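You operate a simulated robot arm through the tools that you are given. There is no shell and no other tool.

You run a simulated robot arm. Do the job below in one go: nothing can be reset, and whatever is moved stays where it is left.

JOB
Crank all the blue cable onto the coil, fit both orange clips and free the coil.
Fine: the clips well apart round the coil.

It is judged by the outcome, as a careful person would: the job done as asked, and still so three seconds after it is handed in. It fails if anything else is knocked over, pushed out of place, dropped, spilled or broken.

ROBOT AND FRAMES
A 7-joint arm with a two-finger gripper, fixed in place. Base frame: the origin is at the foot of the arm, x ahead of it, y to its left, z up. Units: mm, rad, N and s.
With the tool pointing down near the work surface it reaches from about 280 to 740 mm from the base axis. Its first joint turns from -2.897 to 2.897 rad. Payload 1.71 kg.
Tool frame: the origin (TCP) lies between the finger pads and is the grasp point; the fingertips stand 20 mm ahead of it; z points along the fingers, y is the line along which they close. Largest opening 96 mm; the body of the gripper starts 113 mm behind the TCP.
Orientation is told as [roll, pitch, yaw] about the base's x, y, z axes, in that order, counted from this pose: with the fingers straight down and closing along the base's y, the tool's x points along the base's -x, its y along +y and its z along -z.

CONTROLS
- The arm moves only by the tool arm_command. Its argument "deltas" is a list of rows, each an object (a shift or turn left out is 0, a gripper value left out holds the last) with "translation": the shift along the tool's x, y, z in mm, a list of three; "rot": the turn, a rotation vector about the tool's x, y, z in rad, a list of three; "gripper": the finger opening in mm, from 0 to 96. In form: [{"translation": [tx, ty, tz], "rot": [ax, ay, az], "gripper": gripper}, ...]. A call has 1 to 20 rows; each row shifts and turns the commanded pose from where the row before left it, along the tool's axes as they then stand. Rows are played at 5 a second. More than 50 mm and 0.15 rad between two rows, or a gripper value outside its range, and nothing of the call is played. Where a pose cannot be reached the arm comes as near as it can. A force on the tool above 70 N (or 10 N above the force at the start of the call, whichever is more), or a blocked arm, ends the call early, and 0.2 s more pass. Each finger travels about 153 mm/s and halts on what it meets, pressing with about 29 N; the grip force reading is that of the motor and also rises with nothing between the fingers. The clock runs only during rows and for 0.2 s after the last one: add rows that do not move to give the fingers time. The reply holds the time, the measured pose of the TCP, the force on the tool along the base axes, the opening and the grip force, in the units named above and with some noise, with the torque about the TCP (base axes, N m) and any sound that the robot's microphone picked up, and new pictures: "pictures" is both (left out), scene, wrist or none.
- Cameras (640 x 400 px; columns grow to the right, rows downward): "scene" is fixed at [50.7, -647.1, 1326.6]; the picture's right is [0.79, -0.61, 0.00], its down [-0.19, -0.25, -0.95] and it looks along [0.58, 0.75, -0.31] (base axes); focal length 362 px, centre (320, 200). "wrist" rides on the gripper at [66, 14, -145] in the tool frame; the picture's right is [-0.21, 0.98, 0.00], its down [-0.88, -0.18, -0.45] and it looks along [-0.44, -0.09, 0.90] (tool axes); focal length 275 px, centre (320, 200). There is no depth. A picture from a camera that has moved, and an enlarged one, comes with that camera's place and axes in the base frame and with its lens.
- raise_lower(by): slides the trunk up (or, below 0, down) by that many mm; the arm rides with it, the base frame stays. It gives what a move gives, with no picture.
- close_up(camera, box): a new picture of the part [left, top, right, bottom] of that camera's present view, enlarged. The clock stands still meanwhile.
- finish_job(): hands the job in; it is judged then, once.

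Nothing tells you positions but the pictures and the camera data. Unless the task says otherwise, let go and move clear before handing in.

The tools are called after "Emit:" by a JSON object that holds its "method" and its "body". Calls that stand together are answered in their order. arm_command: Moves the arm, as the interface text tells. Its arguments: {"type":"object","properties":{"deltas":{"type":"array","items":{"type":"object","properties":{"translation":{"type":"array","items":{"type":"number"}},"rot":{"type":"array","items":{"type":"number"}},"gripper":{"type":"number"}}}},"pictures":{"type":"string","enum":["both","scene","wrist","none"]}},"required":["deltas"]} The other tools are called the same way: raise_lower (by) slides the trunk up or down; close_up (camera, box) takes an enlarged picture of a part of a camera's view; finish_job () hands the job in.

At the start:

```text
t: 0.0
tcp_pos: [412.3, 318.7, 1171.9]
tcp_rot: [0.0, 0.003, 0.0]
ft_force: [0.7, 0.2, 0.0]
torque: [0.0, 0.0, 0.01]
gripper_width: 96.0
grasp_force: 0.1
trunk travel left (down, up): [-275.0, 111.0]
```

scene: 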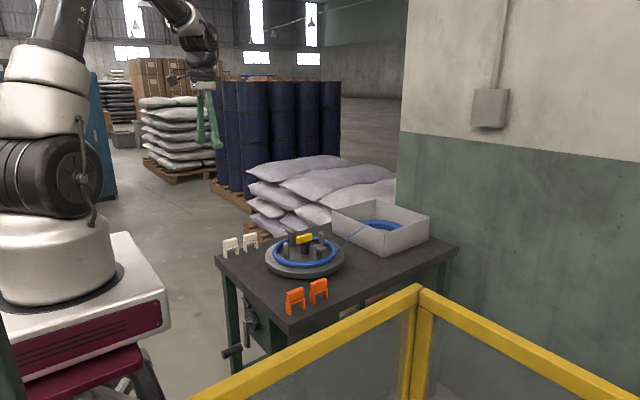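
wrist: 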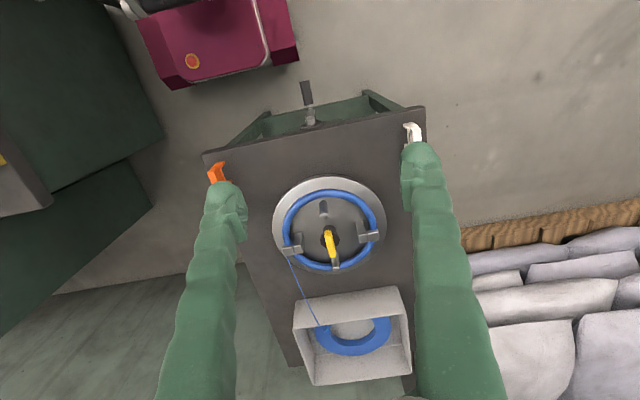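

I see a bench with a winding turntable (blue coil, yellow part at the centre), a tray with the blue cable supply, two orange clips and two white clips, and a crank below the bench edge. I will take enlarged pictures first.

Emit:
{"method": "close_up", "body": {"camera": "scene", "box": [200, 190, 460, 360]}}

Emit:
{"method": "close_up", "body": {"camera": "wrist", "box": [200, 80, 440, 230]}}

Emit:
{"method": "close_up", "body": {"camera": "wrist", "box": [240, 160, 420, 280]}}

Emit:
{"method": "close_up", "body": {"camera": "scene", "box": [210, 220, 350, 310]}}

Emit:
{"method": "close_up", "body": {"camera": "scene", "box": [210, 280, 330, 370]}}

```text
2.35 times, centred on (330, 275) of scene
camera zoom: at [50.7, -647.1, 1326.6], right [0.79, -0.61, 0.0], down [-0.19, -0.25, -0.95], along [0.58, 0.75, -0.31], focal length 851 px, centre (296, 24)
```

zoom: 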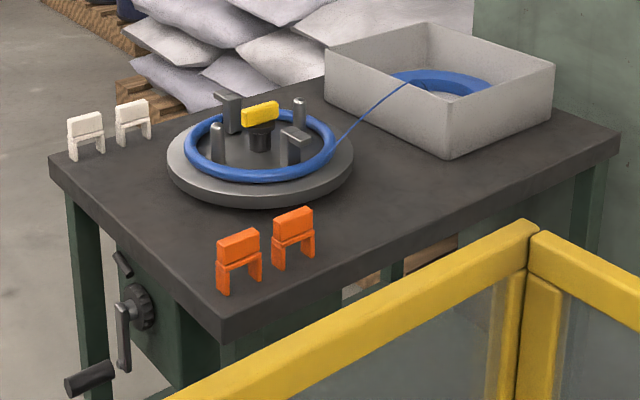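

```text
2.67 times, centred on (320, 155) of wrist
camera zoom: at [346.1, 329.6, 1316.7], right [0.21, 0.98, 0.0], down [0.88, -0.18, 0.44], along [0.43, -0.09, -0.9], focal length 734 px, centre (320, 320)
```

zoom: 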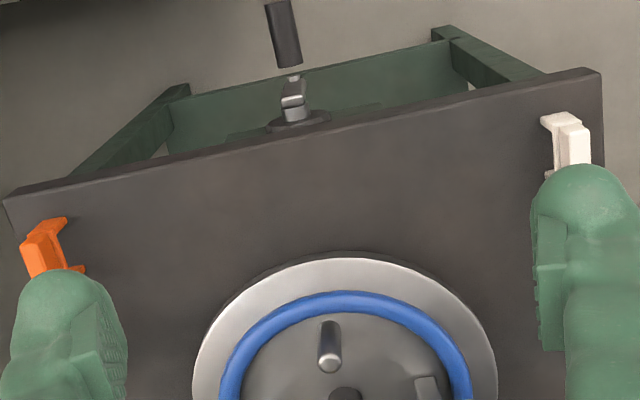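

```text
3.33 times, centred on (330, 220) of wrist
camera zoom: at [346.1, 329.6, 1316.7], right [0.21, 0.98, 0.0], down [0.88, -0.18, 0.44], along [0.43, -0.09, -0.9], focal length 918 px, centre (287, 133)
```

zoom: 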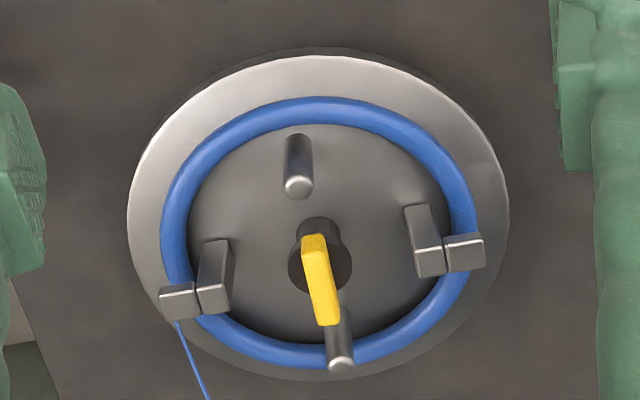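

```text
4.44 times, centred on (280, 265) of scene
camera zoom: at [50.7, -647.1, 1326.6], right [0.79, -0.61, 0.0], down [-0.19, -0.25, -0.95], along [0.58, 0.75, -0.31], focal length 1608 px, centre (498, -89)
```

zoom: 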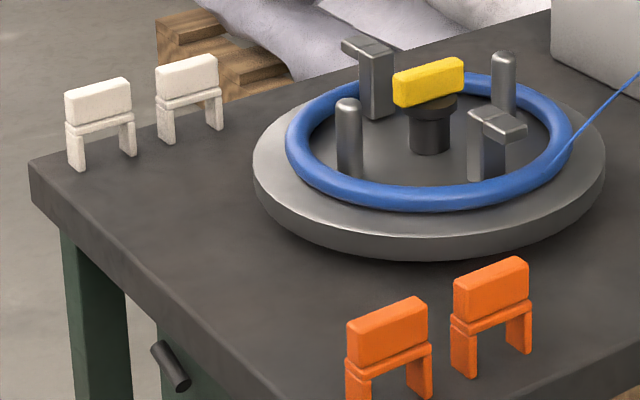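

```text
4.44 times, centred on (270, 325) of scene
camera zoom: at [50.7, -647.1, 1326.6], right [0.79, -0.61, 0.0], down [-0.19, -0.25, -0.95], along [0.58, 0.75, -0.31], focal length 1608 px, centre (542, -356)
```

zoom: 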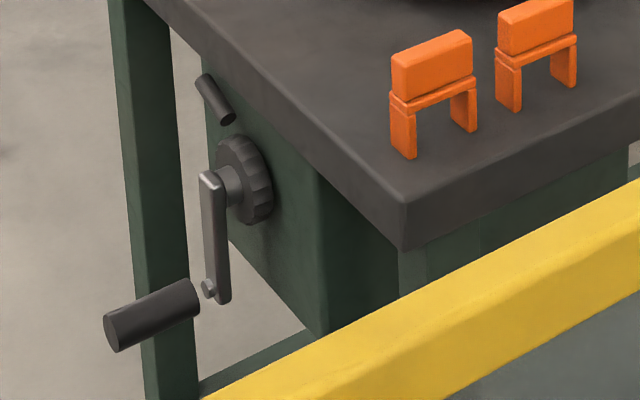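

I take the bench top to be about z = 720 with its near edge at x = 470. The crank axis is near (480, 279, 583), the hanging handle near (409, 279, 500), and the yellow knob near (697, 277, 810). I will look closer at the crank and then lower the trunk.

Emit:
{"method": "close_up", "body": {"camera": "scene", "box": [215, 290, 279, 330]}}

Emit:
{"method": "close_up", "body": {"camera": "scene", "box": [218, 320, 282, 360]}}

Emit:
{"method": "close_up", "body": {"camera": "scene", "box": [264, 222, 344, 272]}}

Emit:
{"method": "close_up", "body": {"camera": "scene", "box": [330, 195, 434, 260]}}

Emit:
{"method": "raise_lower", "body": {"by": -100}}

```text
10.00 times, centred on (247, 310) of scene
camera zoom: at [50.7, -647.1, 1326.6], right [0.79, -0.61, 0.0], down [-0.19, -0.25, -0.95], along [0.58, 0.75, -0.31], focal length 3618 px, centre (1050, -900)
```

zoom: 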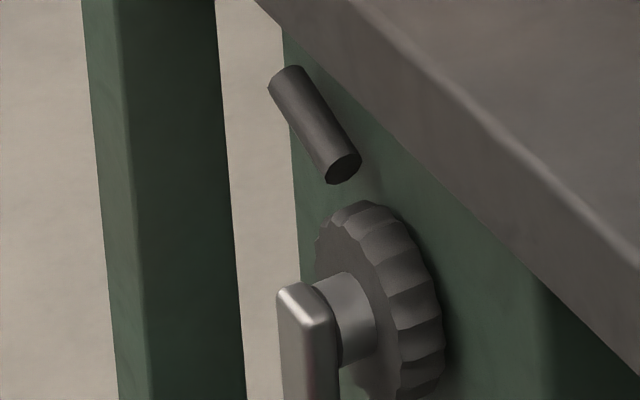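

```text
10.00 times, centred on (250, 340) of scene
camera zoom: at [50.7, -647.1, 1326.6], right [0.79, -0.61, 0.0], down [-0.19, -0.25, -0.95], along [0.58, 0.75, -0.31], focal length 3618 px, centre (1020, -1200)
```

zoom: 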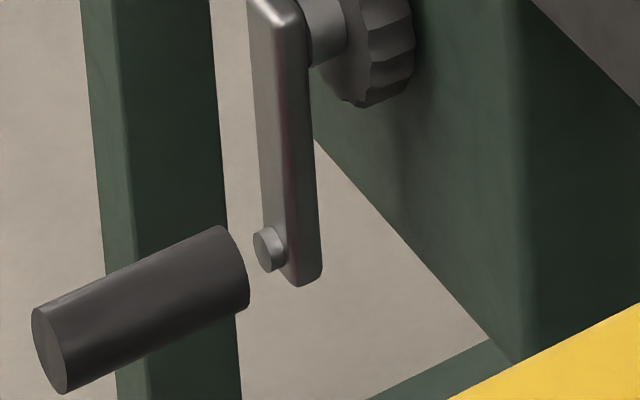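

```text
8.00 times, centred on (304, 247) of scene
camera zoom: at [50.7, -647.1, 1326.6], right [0.79, -0.61, 0.0], down [-0.19, -0.25, -0.95], along [0.58, 0.75, -0.31], focal length 2894 px, centre (448, -176)
```

zoom: 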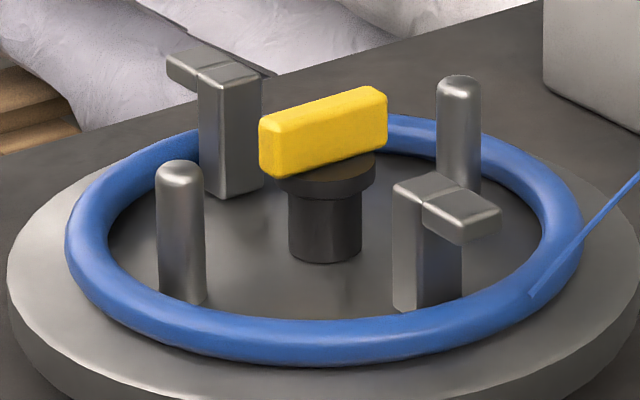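

```text
6.15 times, centred on (382, 228) of scene
camera zoom: at [50.7, -647.1, 1326.6], right [0.79, -0.61, 0.0], down [-0.19, -0.25, -0.95], along [0.58, 0.75, -0.31], focal length 2226 px, centre (-62, 31)
```

zoom: 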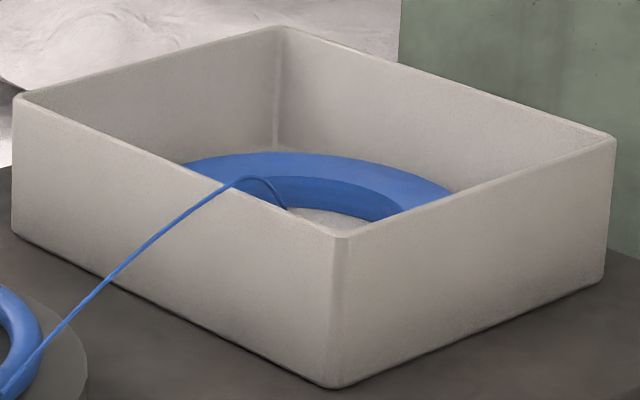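

```text
t: 1.3
tcp_pos: [394.1, 318.1, 1078.1]
tcp_rot: [0.0, -0.015, 0.0]
ft_force: [0.3, 0.0, 0.2]
torque: [0.02, 0.06, -0.01]
gripper_width: 95.9
grasp_force: 0.1
trunk travel left (down, up): [-175.0, 211.0]
```

The crank drives a ratchet wheel with a pawl that slants down toward -y, so the crank should turn so the top of the wheel moves toward -y. I lower the trunk fully to bring both the crank and the bench into reach.

Emit:
{"method": "raise_lower", "body": {"by": -175}}

Emit:
{"method": "arm_command", "body": {"deltas": [{"translation": [0, 0, 0]}, {"translation": [0, 0, 0]}], "pictures": "both"}}

```text
t: 3.3
tcp_pos: [394.1, 317.4, 903.5]
tcp_rot: [0.005, -0.014, -0.001]
ft_force: [-1.0, -0.3, -0.6]
torque: [0.03, -0.01, 0.01]
gripper_width: 96.1
grasp_force: 0.1
trunk travel left (down, up): [0.0, 386.0]
```

```text
t: 3.9
tcp_pos: [394.1, 316.8, 904.0]
tcp_rot: [0.002, -0.013, -0.001]
ft_force: [0.2, -0.8, 0.6]
torque: [0.0, 0.0, 0.01]
gripper_width: 96.1
grasp_force: 0.0
trunk travel left (down, up): [0.0, 386.0]
camera wrist: at [325.9, 329.4, 1048.2], right [0.21, 0.98, 0.0], down [0.87, -0.18, 0.46], along [0.45, -0.09, -0.89], focal length 275 px, centre (320, 200)
```

scene: 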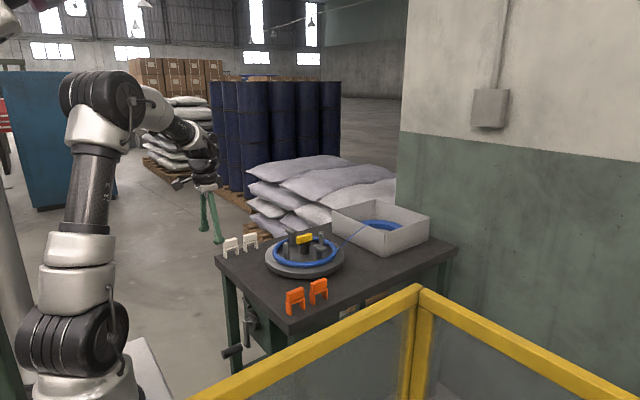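
wrist: 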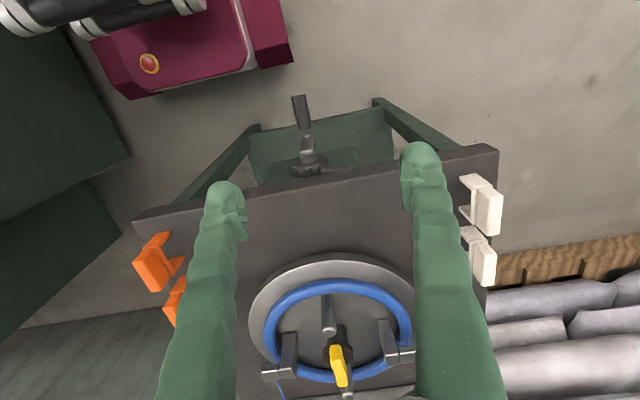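

The trunk is down and the crank is now visible in the wrist view; I'll enlarge it to locate the handle and crank arm.

Emit:
{"method": "close_up", "body": {"camera": "wrist", "box": [240, 80, 400, 180]}}

Emit:
{"method": "close_up", "body": {"camera": "wrist", "box": [240, 240, 440, 365]}}

Emit:
{"method": "close_up", "body": {"camera": "wrist", "box": [120, 210, 220, 330]}}

```text
4.00 times, centred on (320, 130) of wrist
camera zoom: at [325.9, 329.4, 1048.2], right [0.21, 0.98, 0.0], down [0.87, -0.18, 0.46], along [0.45, -0.09, -0.89], focal length 1101 px, centre (320, 480)
```

zoom: 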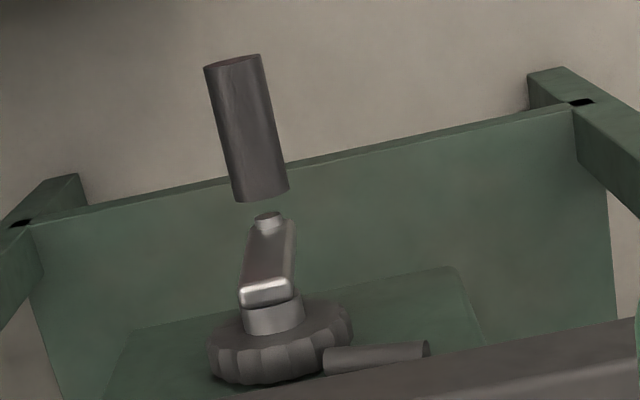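

```text
3.20 times, centred on (340, 302) of wrist
camera zoom: at [325.9, 329.4, 1048.2], right [0.21, 0.98, 0.0], down [0.87, -0.18, 0.46], along [0.45, -0.09, -0.89], focal length 881 px, centre (256, -128)
```

zoom: 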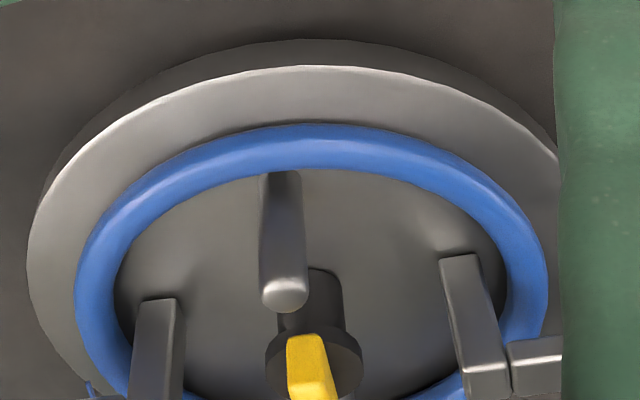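

```text
3.33 times, centred on (170, 270) of wrist
camera zoom: at [325.9, 329.4, 1048.2], right [0.21, 0.98, 0.0], down [0.87, -0.18, 0.46], along [0.45, -0.09, -0.89], focal length 918 px, centre (820, -33)
```

zoom: 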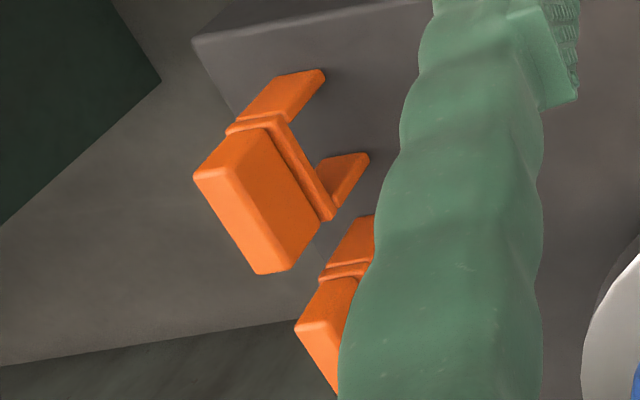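

The handle spans about x 379–440 at y 278, z 500, diameter about 27. I approach from directly above with the fingers open.

Emit:
{"method": "arm_command", "body": {"deltas": [{"translation": [-1, -5, 35], "gripper": 80}, {"translation": [-1, -5, 35]}, {"translation": [-1, -5, 35]}, {"translation": [-1, -5, 35]}, {"translation": [-1, -5, 35]}, {"translation": [-1, -5, 35]}, {"translation": [-1, -5, 35]}, {"translation": [-1, -4, 35]}, {"translation": [0, 0, 0]}, {"translation": [0, 0, 0]}], "pictures": "both"}}

```text
t: 6.1
tcp_pos: [407.4, 282.1, 624.2]
tcp_rot: [0.002, -0.014, 0.0]
ft_force: [-1.2, 0.6, -0.5]
torque: [-0.02, 0.02, 0.01]
gripper_width: 79.9
grasp_force: 0.0
trunk travel left (down, up): [0.0, 386.0]
camera wrist: at [339.9, 293.8, 767.7], right [0.21, 0.98, 0.0], down [0.87, -0.18, 0.46], along [0.45, -0.09, -0.89], focal length 275 px, centre (320, 200)
```

scene: 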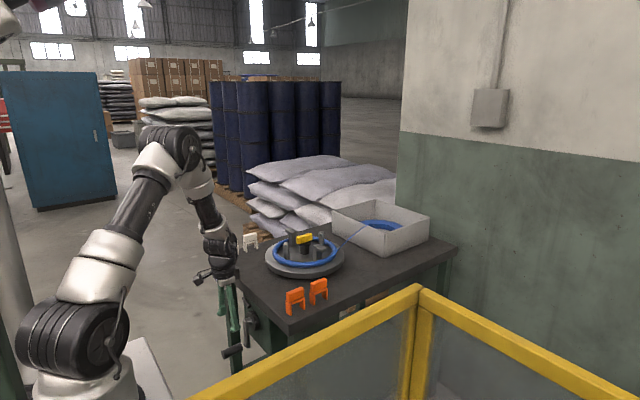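
wrist: 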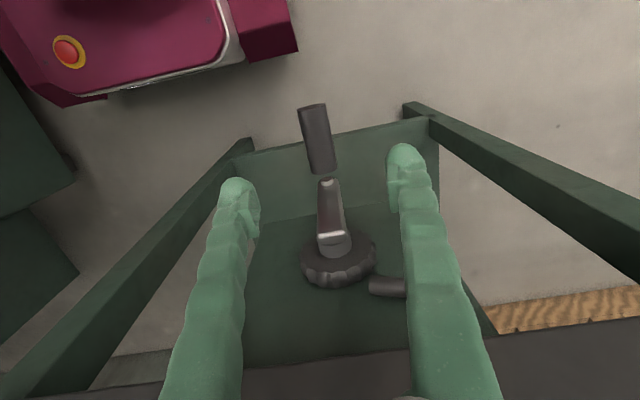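

The handle axis fixes at about (x 379–440, y 277.5, z 499) and the hub near z 590. I go down and close on the handle.

Emit:
{"method": "arm_command", "body": {"deltas": [{"translation": [1, -1, 32]}, {"translation": [1, -1, 32]}, {"translation": [1, -1, 31]}, {"translation": [1, -1, 30]}, {"translation": [0, 0, 0]}], "pictures": "both"}}

```text
t: 7.3
tcp_pos: [402.6, 275.4, 499.8]
tcp_rot: [-0.001, -0.012, 0.001]
ft_force: [0.0, -0.5, -0.1]
torque: [-0.02, -0.01, 0.04]
gripper_width: 80.0
grasp_force: 0.2
trunk travel left (down, up): [0.0, 386.0]
camera wrist: at [334.7, 288.2, 643.1], right [0.21, 0.98, 0.0], down [0.87, -0.18, 0.46], along [0.45, -0.09, -0.89], focal length 275 px, centre (320, 200)
```

scene: 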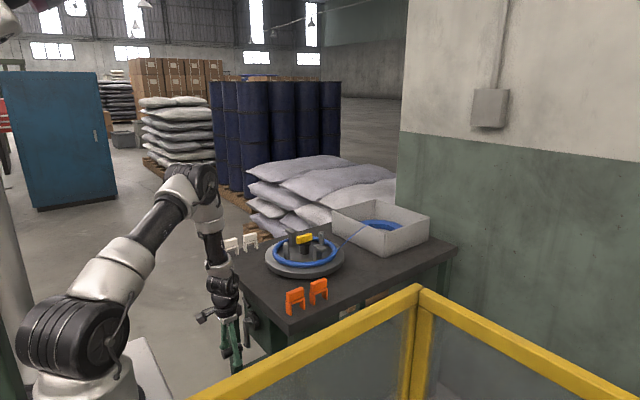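
wrist: 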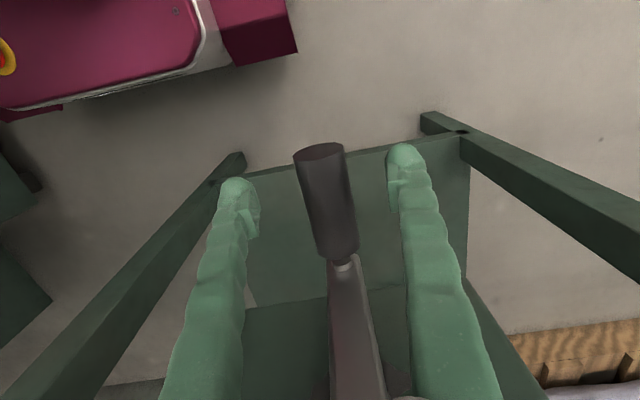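

The handle sits between the fingers, about 3 mm toward +y. I adjust and close on it.

Emit:
{"method": "arm_command", "body": {"deltas": [{"translation": [0, 3, 0]}, {"translation": [0, 0, 0], "gripper": 40}, {"translation": [0, 0, 0], "gripper": 10}, {"translation": [0, 0, 0]}, {"translation": [0, 0, 0]}], "pictures": "wrist"}}

```text
t: 8.5
tcp_pos: [401.9, 280.4, 499.7]
tcp_rot: [0.002, -0.015, 0.002]
ft_force: [0.0, 10.0, -1.1]
torque: [0.01, 0.01, -0.04]
gripper_width: 24.2
grasp_force: 34.8
trunk travel left (down, up): [0.0, 386.0]
camera wrist: at [334.9, 291.7, 643.8], right [0.21, 0.98, 0.0], down [0.87, -0.18, 0.46], along [0.45, -0.09, -0.89], focal length 275 px, centre (320, 200)
```

wrist: 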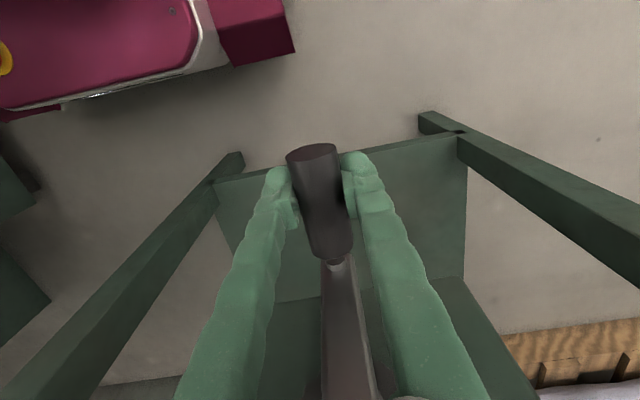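

The handle is gripped. I try a first small turn with the handle moving toward +y and check the force.

Emit:
{"method": "arm_command", "body": {"deltas": [{"translation": [0, 7.7, -0.3]}, {"translation": [0, 7.6, -1.0]}, {"translation": [0, 7.5, -1.7]}, {"translation": [0, 0, 0]}], "pictures": "none"}}

```text
t: 9.5
tcp_pos: [403.1, 307.5, 503.2]
tcp_rot: [0.008, -0.019, 0.007]
ft_force: [-5.1, 28.5, 15.2]
torque: [0.02, -0.46, -0.06]
gripper_width: 24.5
grasp_force: 34.8
trunk travel left (down, up): [0.0, 386.0]
```

The handle moved toward +y. I hold still to see the settled force and look.

Emit:
{"method": "arm_command", "body": {"deltas": [{"translation": [0, 0, 0]}, {"translation": [0, 0, 0]}, {"translation": [0, 0, 0]}], "pictures": "both"}}

Emit:
{"method": "close_up", "body": {"camera": "scene", "box": [264, 222, 344, 272]}}

```text
t: 10.3
tcp_pos: [403.0, 306.0, 502.9]
tcp_rot: [0.007, -0.018, 0.002]
ft_force: [-1.7, 42.0, 16.4]
torque: [-0.03, -0.27, -0.11]
gripper_width: 24.3
grasp_force: 35.0
trunk travel left (down, up): [0.0, 386.0]
camera wrist: at [334.5, 317.4, 647.3], right [0.2, 0.98, 0.01], down [0.87, -0.18, 0.46], along [0.45, -0.08, -0.89], focal length 275 px, centre (320, 200)
```

scene: 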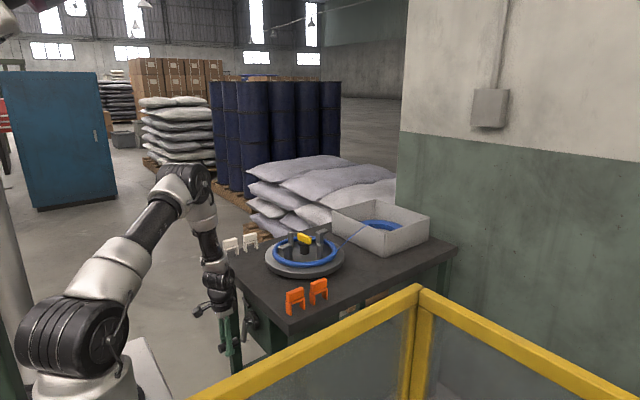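
wrist: 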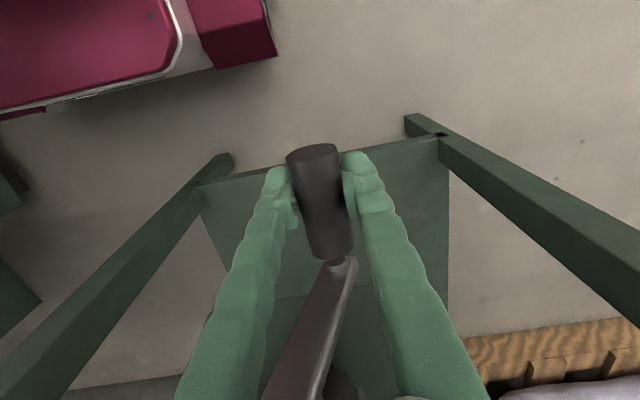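

```text
8.00 times, centred on (304, 247) of scene
camera zoom: at [50.7, -647.1, 1326.6], right [0.79, -0.61, 0.0], down [-0.19, -0.25, -0.95], along [0.58, 0.75, -0.31], focal length 2894 px, centre (448, -176)
```

zoom: 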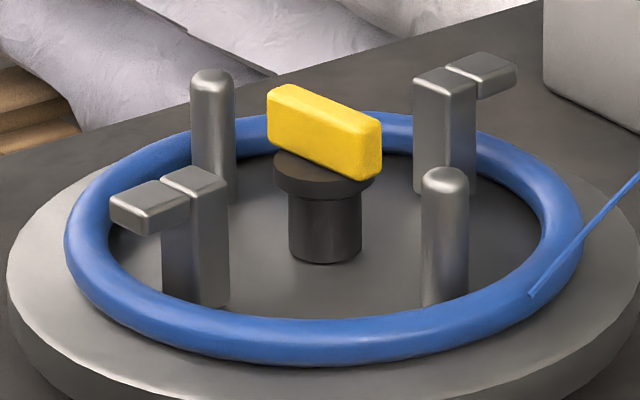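

The turntable turned clockwise, pulling cable in, so the direction is right. The residual force is the ratchet holding the slight overshoot. I continue round a circle of radius about 89.

Emit:
{"method": "arm_command", "body": {"deltas": [{"translation": [0, 21.5, -8.9]}, {"translation": [0, 18.4, -14.1]}, {"translation": [0, 14.1, -18.4]}, {"translation": [0, 8.9, -21.5]}, {"translation": [0, 3.0, -23.0]}], "pictures": "both"}}

```text
t: 11.6
tcp_pos: [400.1, 346.7, 592.7]
tcp_rot: [-0.024, -0.027, -0.014]
ft_force: [27.8, -47.6, 2.2]
torque: [1.81, 1.07, 0.75]
gripper_width: 30.1
grasp_force: 14.5
trunk travel left (down, up): [0.0, 386.0]
stopped in row 5: the force on the tool passed its limit at 74 N (the readings are from after the stop); the commanded pose is now the measured one
camera wrist: at [329.9, 363.5, 736.2], right [0.22, 0.98, -0.02], down [0.86, -0.18, 0.47], along [0.46, -0.12, -0.88], focal length 275 px, centre (320, 200)
```

scene: 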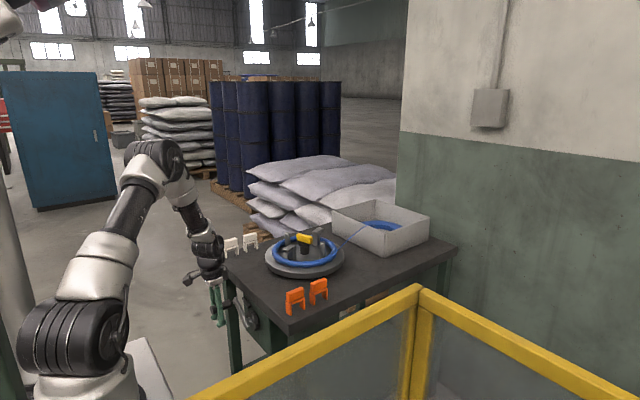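
wrist: 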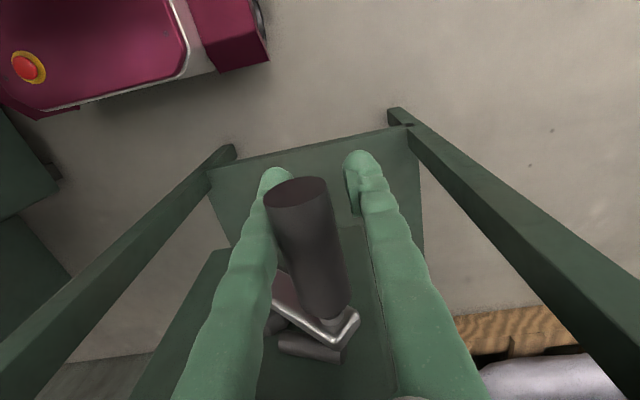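

The radius is smaller than I assumed: the handle ran ahead and sits higher between the fingers, near z 620–630. I look closely before re-gripping.

Emit:
{"method": "close_up", "body": {"camera": "wrist", "box": [220, 140, 420, 390]}}

Emit:
{"method": "close_up", "body": {"camera": "scene", "box": [190, 260, 286, 340]}}

Emit:
{"method": "close_up", "body": {"camera": "scene", "box": [264, 222, 344, 272]}}

```text
1.60 times, centred on (320, 265) of wrist
camera zoom: at [329.9, 363.5, 736.2], right [0.22, 0.98, -0.02], down [0.86, -0.18, 0.47], along [0.46, -0.12, -0.88], focal length 440 px, centre (320, 96)
```

zoom: 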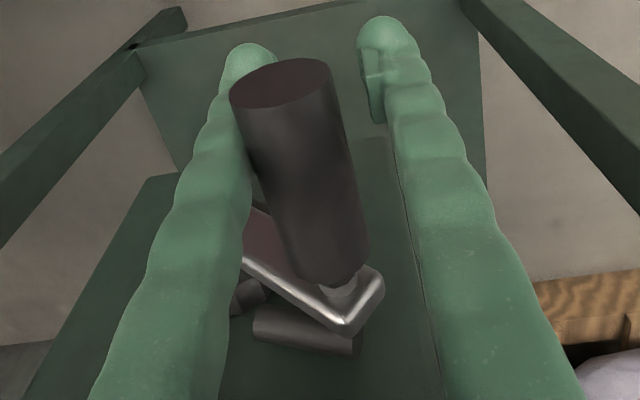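

```text
5.00 times, centred on (238, 300) of scene
camera zoom: at [50.7, -647.1, 1326.6], right [0.79, -0.61, 0.0], down [-0.19, -0.25, -0.95], along [0.58, 0.75, -0.31], focal length 1809 px, centre (730, -300)
```

zoom: 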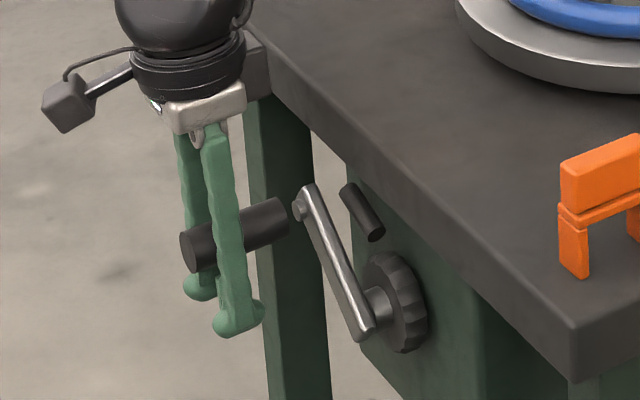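

```text
8.00 times, centred on (304, 247) of scene
camera zoom: at [50.7, -647.1, 1326.6], right [0.79, -0.61, 0.0], down [-0.19, -0.25, -0.95], along [0.58, 0.75, -0.31], focal length 2894 px, centre (448, -176)
```

zoom: 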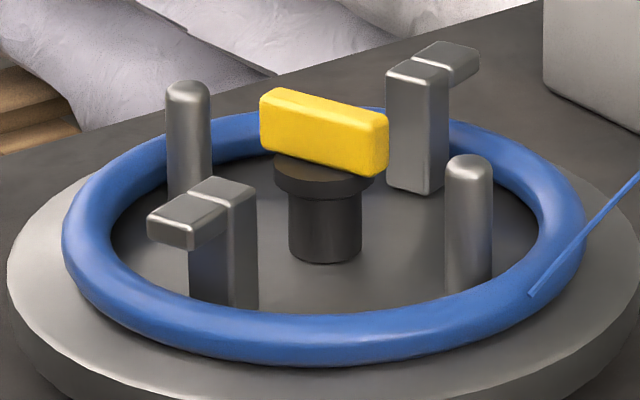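

The handle is now near (409, 340, 635), which gives radius ≈ 81 and hub z ≈ 580. The turntable is geared roughly 5:1 and the coil is growing. I open, recentre on the handle and re-grip.

Emit:
{"method": "arm_command", "body": {"deltas": [{"translation": [0, 0, 0], "gripper": 60}, {"translation": [0, 0, 0], "rot": [-0.02, 0.02, -0.012]}, {"translation": [0, -3, -14]}, {"translation": [0, -2, -14]}, {"translation": [0, -1, -14]}, {"translation": [0, 0, 0]}], "pictures": "both"}}

Emit:
{"method": "close_up", "body": {"camera": "scene", "box": [190, 260, 286, 320]}}

```text
t: 13.0
tcp_pos: [392.3, 350.7, 634.7]
tcp_rot: [0.006, -0.006, 0.007]
ft_force: [0.1, 0.1, -0.2]
torque: [0.0, -0.02, -0.01]
gripper_width: 60.0
grasp_force: 0.1
trunk travel left (down, up): [0.0, 386.0]
camera wrist: at [326.0, 362.5, 780.7], right [0.2, 0.98, 0.01], down [0.88, -0.18, 0.45], along [0.44, -0.08, -0.89], focal length 275 px, centre (320, 200)
```

scene: 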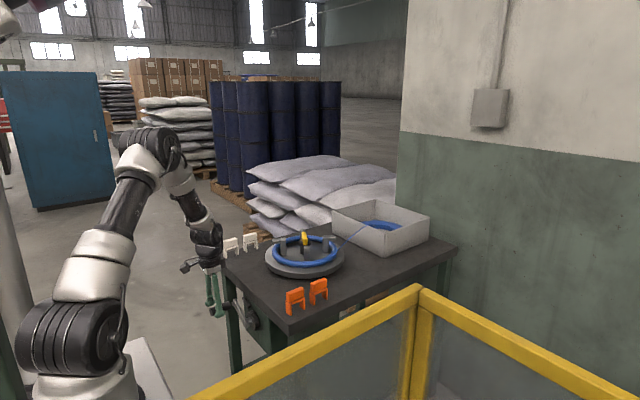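
wrist: 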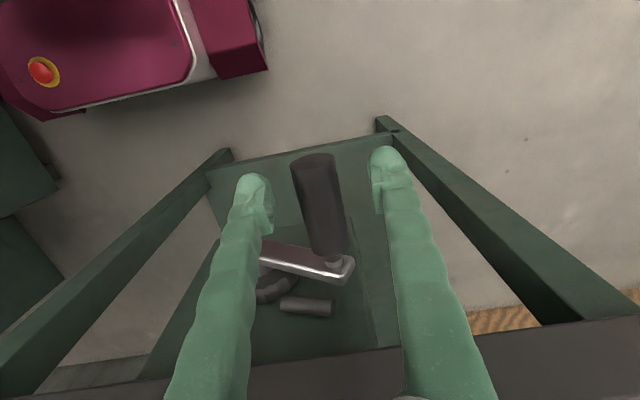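

```text
6.67 times, centred on (238, 290) of scene
camera zoom: at [50.7, -647.1, 1326.6], right [0.79, -0.61, 0.0], down [-0.19, -0.25, -0.95], along [0.58, 0.75, -0.31], focal length 2412 px, centre (867, -400)
```

zoom: 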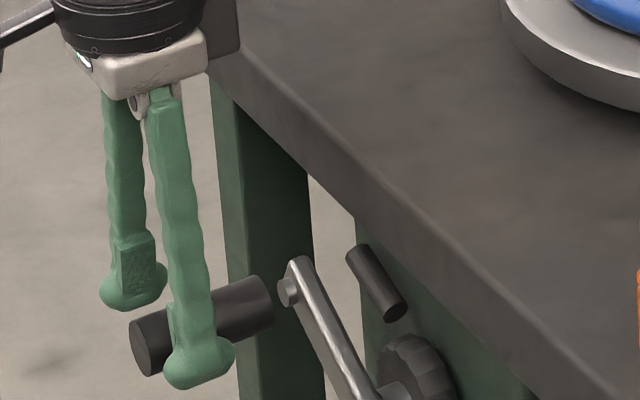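

The handle settled back a tooth, to about (409, 346, 619). I go to it and grip.

Emit:
{"method": "arm_command", "body": {"deltas": [{"translation": [-4, -2, 8]}, {"translation": [-4, -2, 8]}, {"translation": [0, 0, 0], "gripper": 40}, {"translation": [0, 0, 0], "gripper": 10}, {"translation": [0, 0, 0]}, {"translation": [0, 0, 0]}], "pictures": "both"}}

Emit:
{"method": "close_up", "body": {"camera": "scene", "box": [190, 260, 286, 320]}}

Emit:
{"method": "close_up", "body": {"camera": "scene", "box": [264, 222, 344, 272]}}

```text
t: 14.4
tcp_pos: [400.9, 349.2, 619.9]
tcp_rot: [0.006, -0.004, 0.007]
ft_force: [0.8, 6.2, 0.5]
torque: [0.01, -0.01, -0.19]
gripper_width: 24.3
grasp_force: 35.3
trunk travel left (down, up): [0.0, 386.0]
camera wrist: at [334.3, 360.1, 765.0], right [0.2, 0.98, 0.01], down [0.88, -0.18, 0.45], along [0.44, -0.08, -0.89], focal length 275 px, centre (320, 200)
```

scene: 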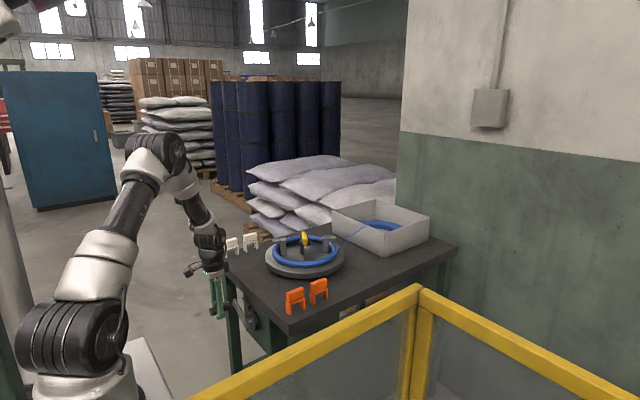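
wrist: 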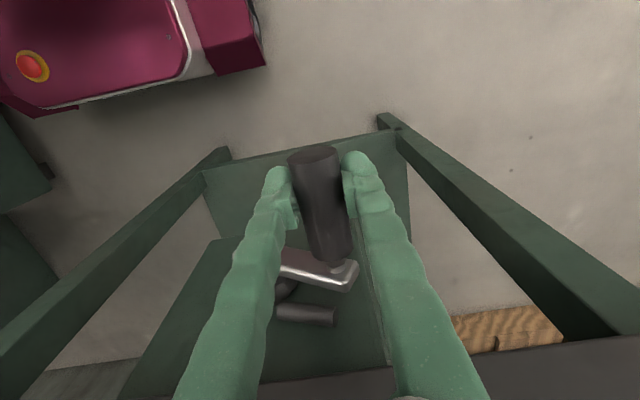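

```text
6.67 times, centred on (238, 290) of scene
camera zoom: at [50.7, -647.1, 1326.6], right [0.79, -0.61, 0.0], down [-0.19, -0.25, -0.95], along [0.58, 0.75, -0.31], focal length 2412 px, centre (867, -400)
```

zoom: 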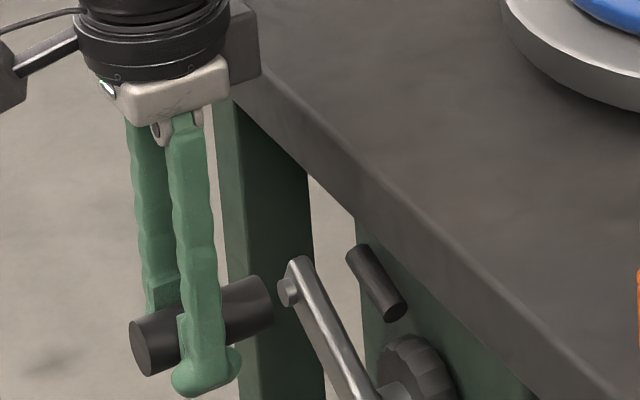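

```text
8.00 times, centred on (304, 247) of scene
camera zoom: at [50.7, -647.1, 1326.6], right [0.79, -0.61, 0.0], down [-0.19, -0.25, -0.95], along [0.58, 0.75, -0.31], focal length 2894 px, centre (448, -176)
```

zoom: 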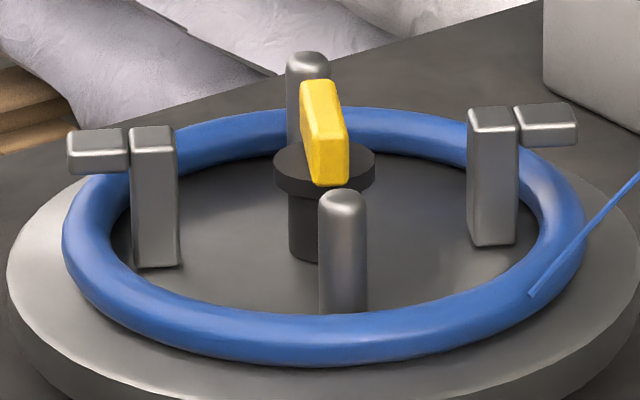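

Good grip at about 120° on a circle of radius 80 centred at (y 279, z 579). I turn slowly over the top.

Emit:
{"method": "arm_command", "body": {"deltas": [{"translation": [0, -3.75, -5.89]}, {"translation": [0, -7.02, -8.67]}, {"translation": [0, -9.26, -8.48]}, {"translation": [0, -11.69, -7.6]}, {"translation": [0, -12.84, -5.44]}, {"translation": [0, -13.59, -3.14]}, {"translation": [0, -13.92, -0.73]}], "pictures": "both"}}

Emit:
{"method": "close_up", "body": {"camera": "scene", "box": [190, 240, 286, 320]}}

Emit:
{"method": "close_up", "body": {"camera": "scene", "box": [264, 222, 344, 272]}}

```text
t: 16.0
tcp_pos: [401.8, 266.5, 659.5]
tcp_rot: [-0.003, 0.0, 0.002]
ft_force: [-7.7, -25.1, 15.2]
torque: [0.05, -0.83, -0.04]
gripper_width: 24.0
grasp_force: 34.3
trunk travel left (down, up): [0.0, 386.0]
camera wrist: at [335.4, 279.6, 803.8], right [0.2, 0.98, 0.0], down [0.88, -0.18, 0.44], along [0.43, -0.09, -0.9], focal length 275 px, centre (320, 200)
```

scene: 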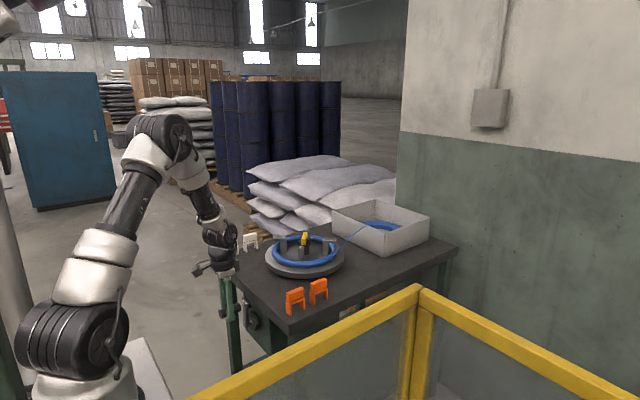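
wrist: 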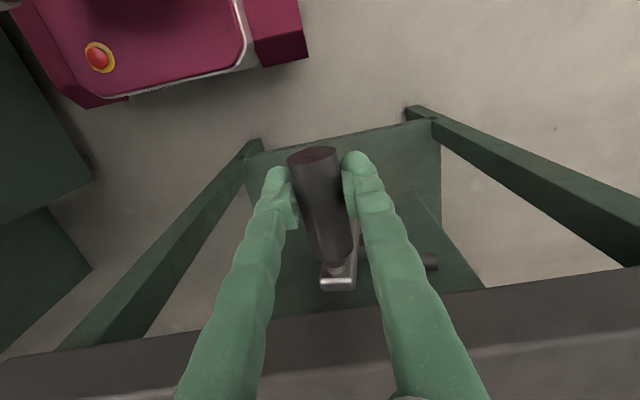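

```text
5.00 times, centred on (238, 280) of scene
camera zoom: at [50.7, -647.1, 1326.6], right [0.79, -0.61, 0.0], down [-0.19, -0.25, -0.95], along [0.58, 0.75, -0.31], focal length 1809 px, centre (730, -200)
```

zoom: 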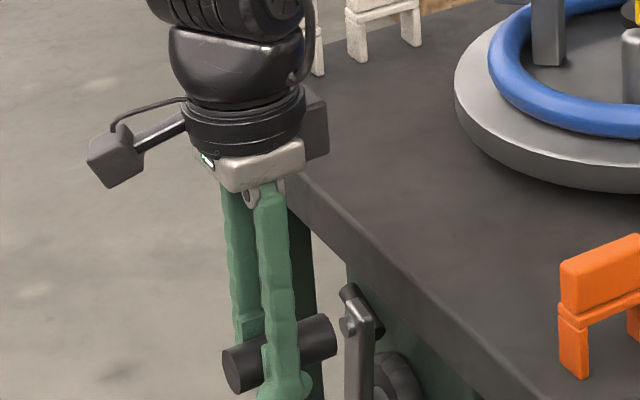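

```text
8.00 times, centred on (304, 247) of scene
camera zoom: at [50.7, -647.1, 1326.6], right [0.79, -0.61, 0.0], down [-0.19, -0.25, -0.95], along [0.58, 0.75, -0.31], focal length 2894 px, centre (448, -176)
```

zoom: 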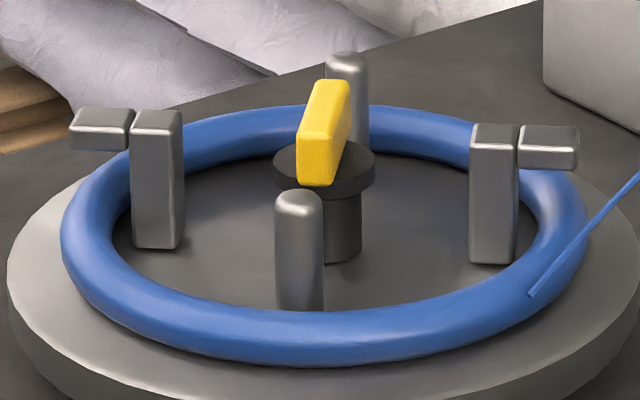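

The circle (R 80, z from 500 to 660) fits. I continue with a 200° sweep down the -y side and past the bottom.

Emit:
{"method": "arm_command", "body": {"deltas": [{"translation": [0, -13.84, 1.7]}, {"translation": [0, -13.34, 4.08]}, {"translation": [0, -12.42, 6.33]}, {"translation": [0, -11.14, 8.39]}, {"translation": [0, -9.51, 10.2]}, {"translation": [0, -7.6, 11.69]}, {"translation": [0, -5.44, 12.84]}, {"translation": [0, -3.14, 13.59]}, {"translation": [0, -0.73, 13.92]}, {"translation": [0, 1.7, 13.84]}, {"translation": [0, 4.08, 13.34]}, {"translation": [0, 6.33, 12.42]}, {"translation": [0, 8.39, 11.14]}, {"translation": [0, 10.2, 9.51]}, {"translation": [0, 11.69, 7.6]}, {"translation": [0, 12.84, 5.44]}, {"translation": [0, 13.59, 3.14]}, {"translation": [0, 13.92, 0.73]}], "pictures": "both"}}

Emit:
{"method": "close_up", "body": {"camera": "scene", "box": [264, 192, 440, 302]}}

```text
t: 19.8
tcp_pos: [402.5, 288.4, 499.4]
tcp_rot: [0.012, -0.012, 0.011]
ft_force: [-0.4, 26.5, 7.5]
torque: [-0.1, 1.02, -0.5]
gripper_width: 24.3
grasp_force: 35.3
trunk travel left (down, up): [0.0, 386.0]
camera wrist: at [335.2, 297.8, 644.4], right [0.2, 0.98, 0.01], down [0.87, -0.18, 0.45], along [0.45, -0.08, -0.89], focal length 275 px, centre (320, 200)
```

scene: 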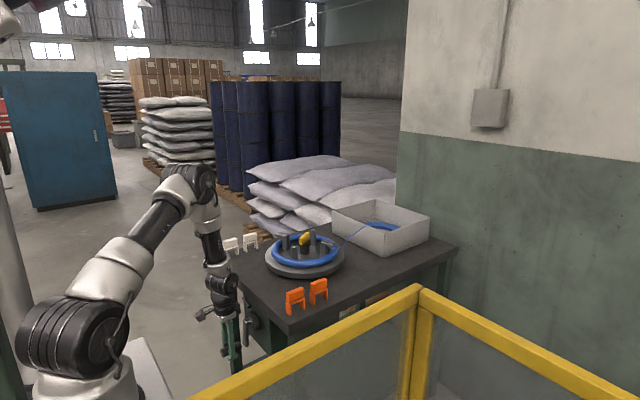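
wrist: 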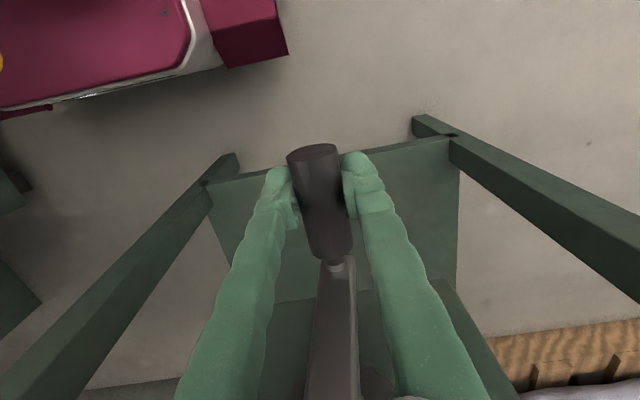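

```text
3.64 times, centred on (352, 247) of scene
camera zoom: at [50.7, -647.1, 1326.6], right [0.79, -0.61, 0.0], down [-0.19, -0.25, -0.95], along [0.58, 0.75, -0.31], focal length 1316 px, centre (204, 29)
```

zoom: 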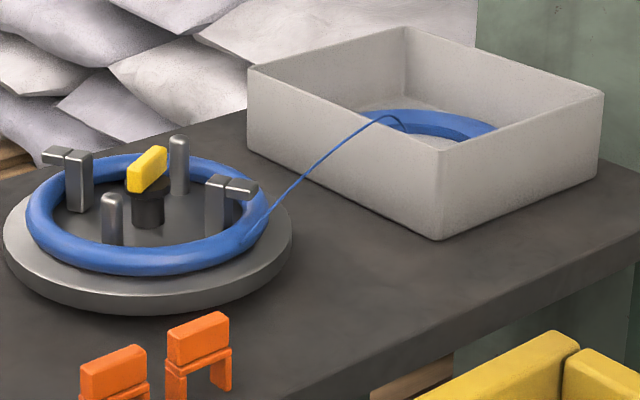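

One full turn is done with no trouble, and the cable in the tray is visibly thinner. I continue another full turn in two calls.

Emit:
{"method": "arm_command", "body": {"deltas": [{"translation": [0, 13.84, -1.7]}, {"translation": [0, 13.34, -4.08]}, {"translation": [0, 12.42, -6.33]}, {"translation": [0, 11.14, -8.39]}, {"translation": [0, 9.51, -10.2]}, {"translation": [0, 7.6, -11.69]}, {"translation": [0, 5.44, -12.84]}, {"translation": [0, 3.14, -13.59]}, {"translation": [0, 0.73, -13.92]}, {"translation": [0, -1.7, -13.84]}, {"translation": [0, -4.08, -13.34]}, {"translation": [0, -6.33, -12.42]}, {"translation": [0, -8.39, -11.14]}, {"translation": [0, -10.2, -9.51]}, {"translation": [0, -11.69, -7.6]}, {"translation": [0, -12.84, -5.44]}, {"translation": [0, -13.59, -3.14]}, {"translation": [0, -13.92, -0.73]}], "pictures": "both"}}

Emit:
{"method": "close_up", "body": {"camera": "scene", "box": [264, 192, 440, 302]}}

```text
t: 23.6
tcp_pos: [401.4, 267.1, 656.5]
tcp_rot: [-0.003, 0.001, 0.0]
ft_force: [0.1, -24.1, -1.4]
torque: [0.13, -1.15, 0.12]
gripper_width: 24.1
grasp_force: 34.8
trunk travel left (down, up): [0.0, 386.0]
camera wrist: at [335.4, 279.8, 801.2], right [0.2, 0.98, 0.0], down [0.88, -0.18, 0.45], along [0.44, -0.09, -0.9], focal length 275 px, centre (320, 200)
```

scene: 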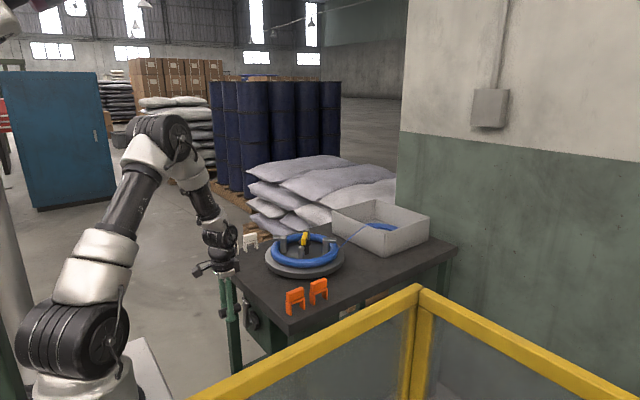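
wrist: 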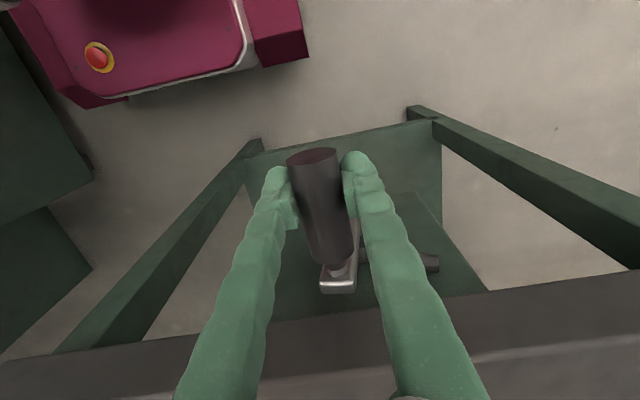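

```text
3.64 times, centred on (352, 247) of scene
camera zoom: at [50.7, -647.1, 1326.6], right [0.79, -0.61, 0.0], down [-0.19, -0.25, -0.95], along [0.58, 0.75, -0.31], focal length 1316 px, centre (204, 29)
```

zoom: 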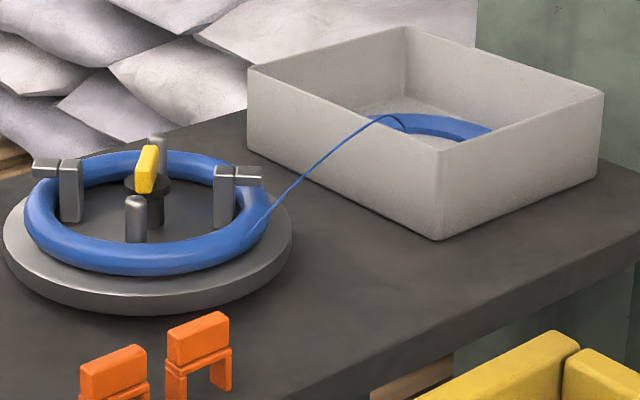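

The cable keeps going on steadily. I go on with the next half turn.

Emit:
{"method": "arm_command", "body": {"deltas": [{"translation": [0, -13.84, 1.7]}, {"translation": [0, -13.34, 4.08]}, {"translation": [0, -12.42, 6.33]}, {"translation": [0, -11.14, 8.39]}, {"translation": [0, -9.51, 10.2]}, {"translation": [0, -7.6, 11.69]}, {"translation": [0, -5.44, 12.84]}, {"translation": [0, -3.14, 13.59]}, {"translation": [0, -0.73, 13.92]}, {"translation": [0, 1.7, 13.84]}, {"translation": [0, 4.08, 13.34]}, {"translation": [0, 6.33, 12.42]}, {"translation": [0, 8.39, 11.14]}, {"translation": [0, 10.2, 9.51]}, {"translation": [0, 11.69, 7.6]}, {"translation": [0, 12.84, 5.44]}, {"translation": [0, 13.59, 3.14]}, {"translation": [0, 13.92, 0.73]}], "pictures": "scene"}}

Emit:
{"method": "close_up", "body": {"camera": "scene", "box": [264, 192, 440, 302]}}

```text
t: 27.4
tcp_pos: [402.0, 287.7, 500.2]
tcp_rot: [0.011, -0.013, 0.011]
ft_force: [2.5, 25.2, 16.5]
torque: [-0.08, 0.96, -0.49]
gripper_width: 24.3
grasp_force: 35.0
trunk travel left (down, up): [0.0, 386.0]
```

scene: 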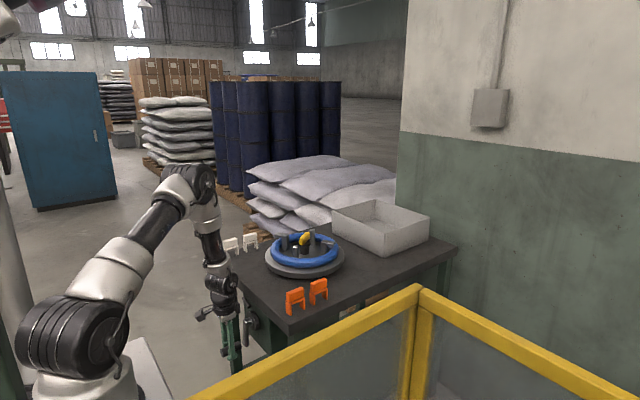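

```text
3.64 times, centred on (352, 247) of scene
camera zoom: at [50.7, -647.1, 1326.6], right [0.79, -0.61, 0.0], down [-0.19, -0.25, -0.95], along [0.58, 0.75, -0.31], focal length 1316 px, centre (204, 29)
```

zoom: 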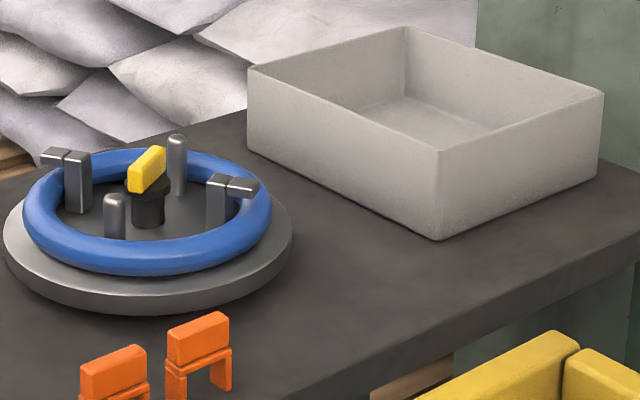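

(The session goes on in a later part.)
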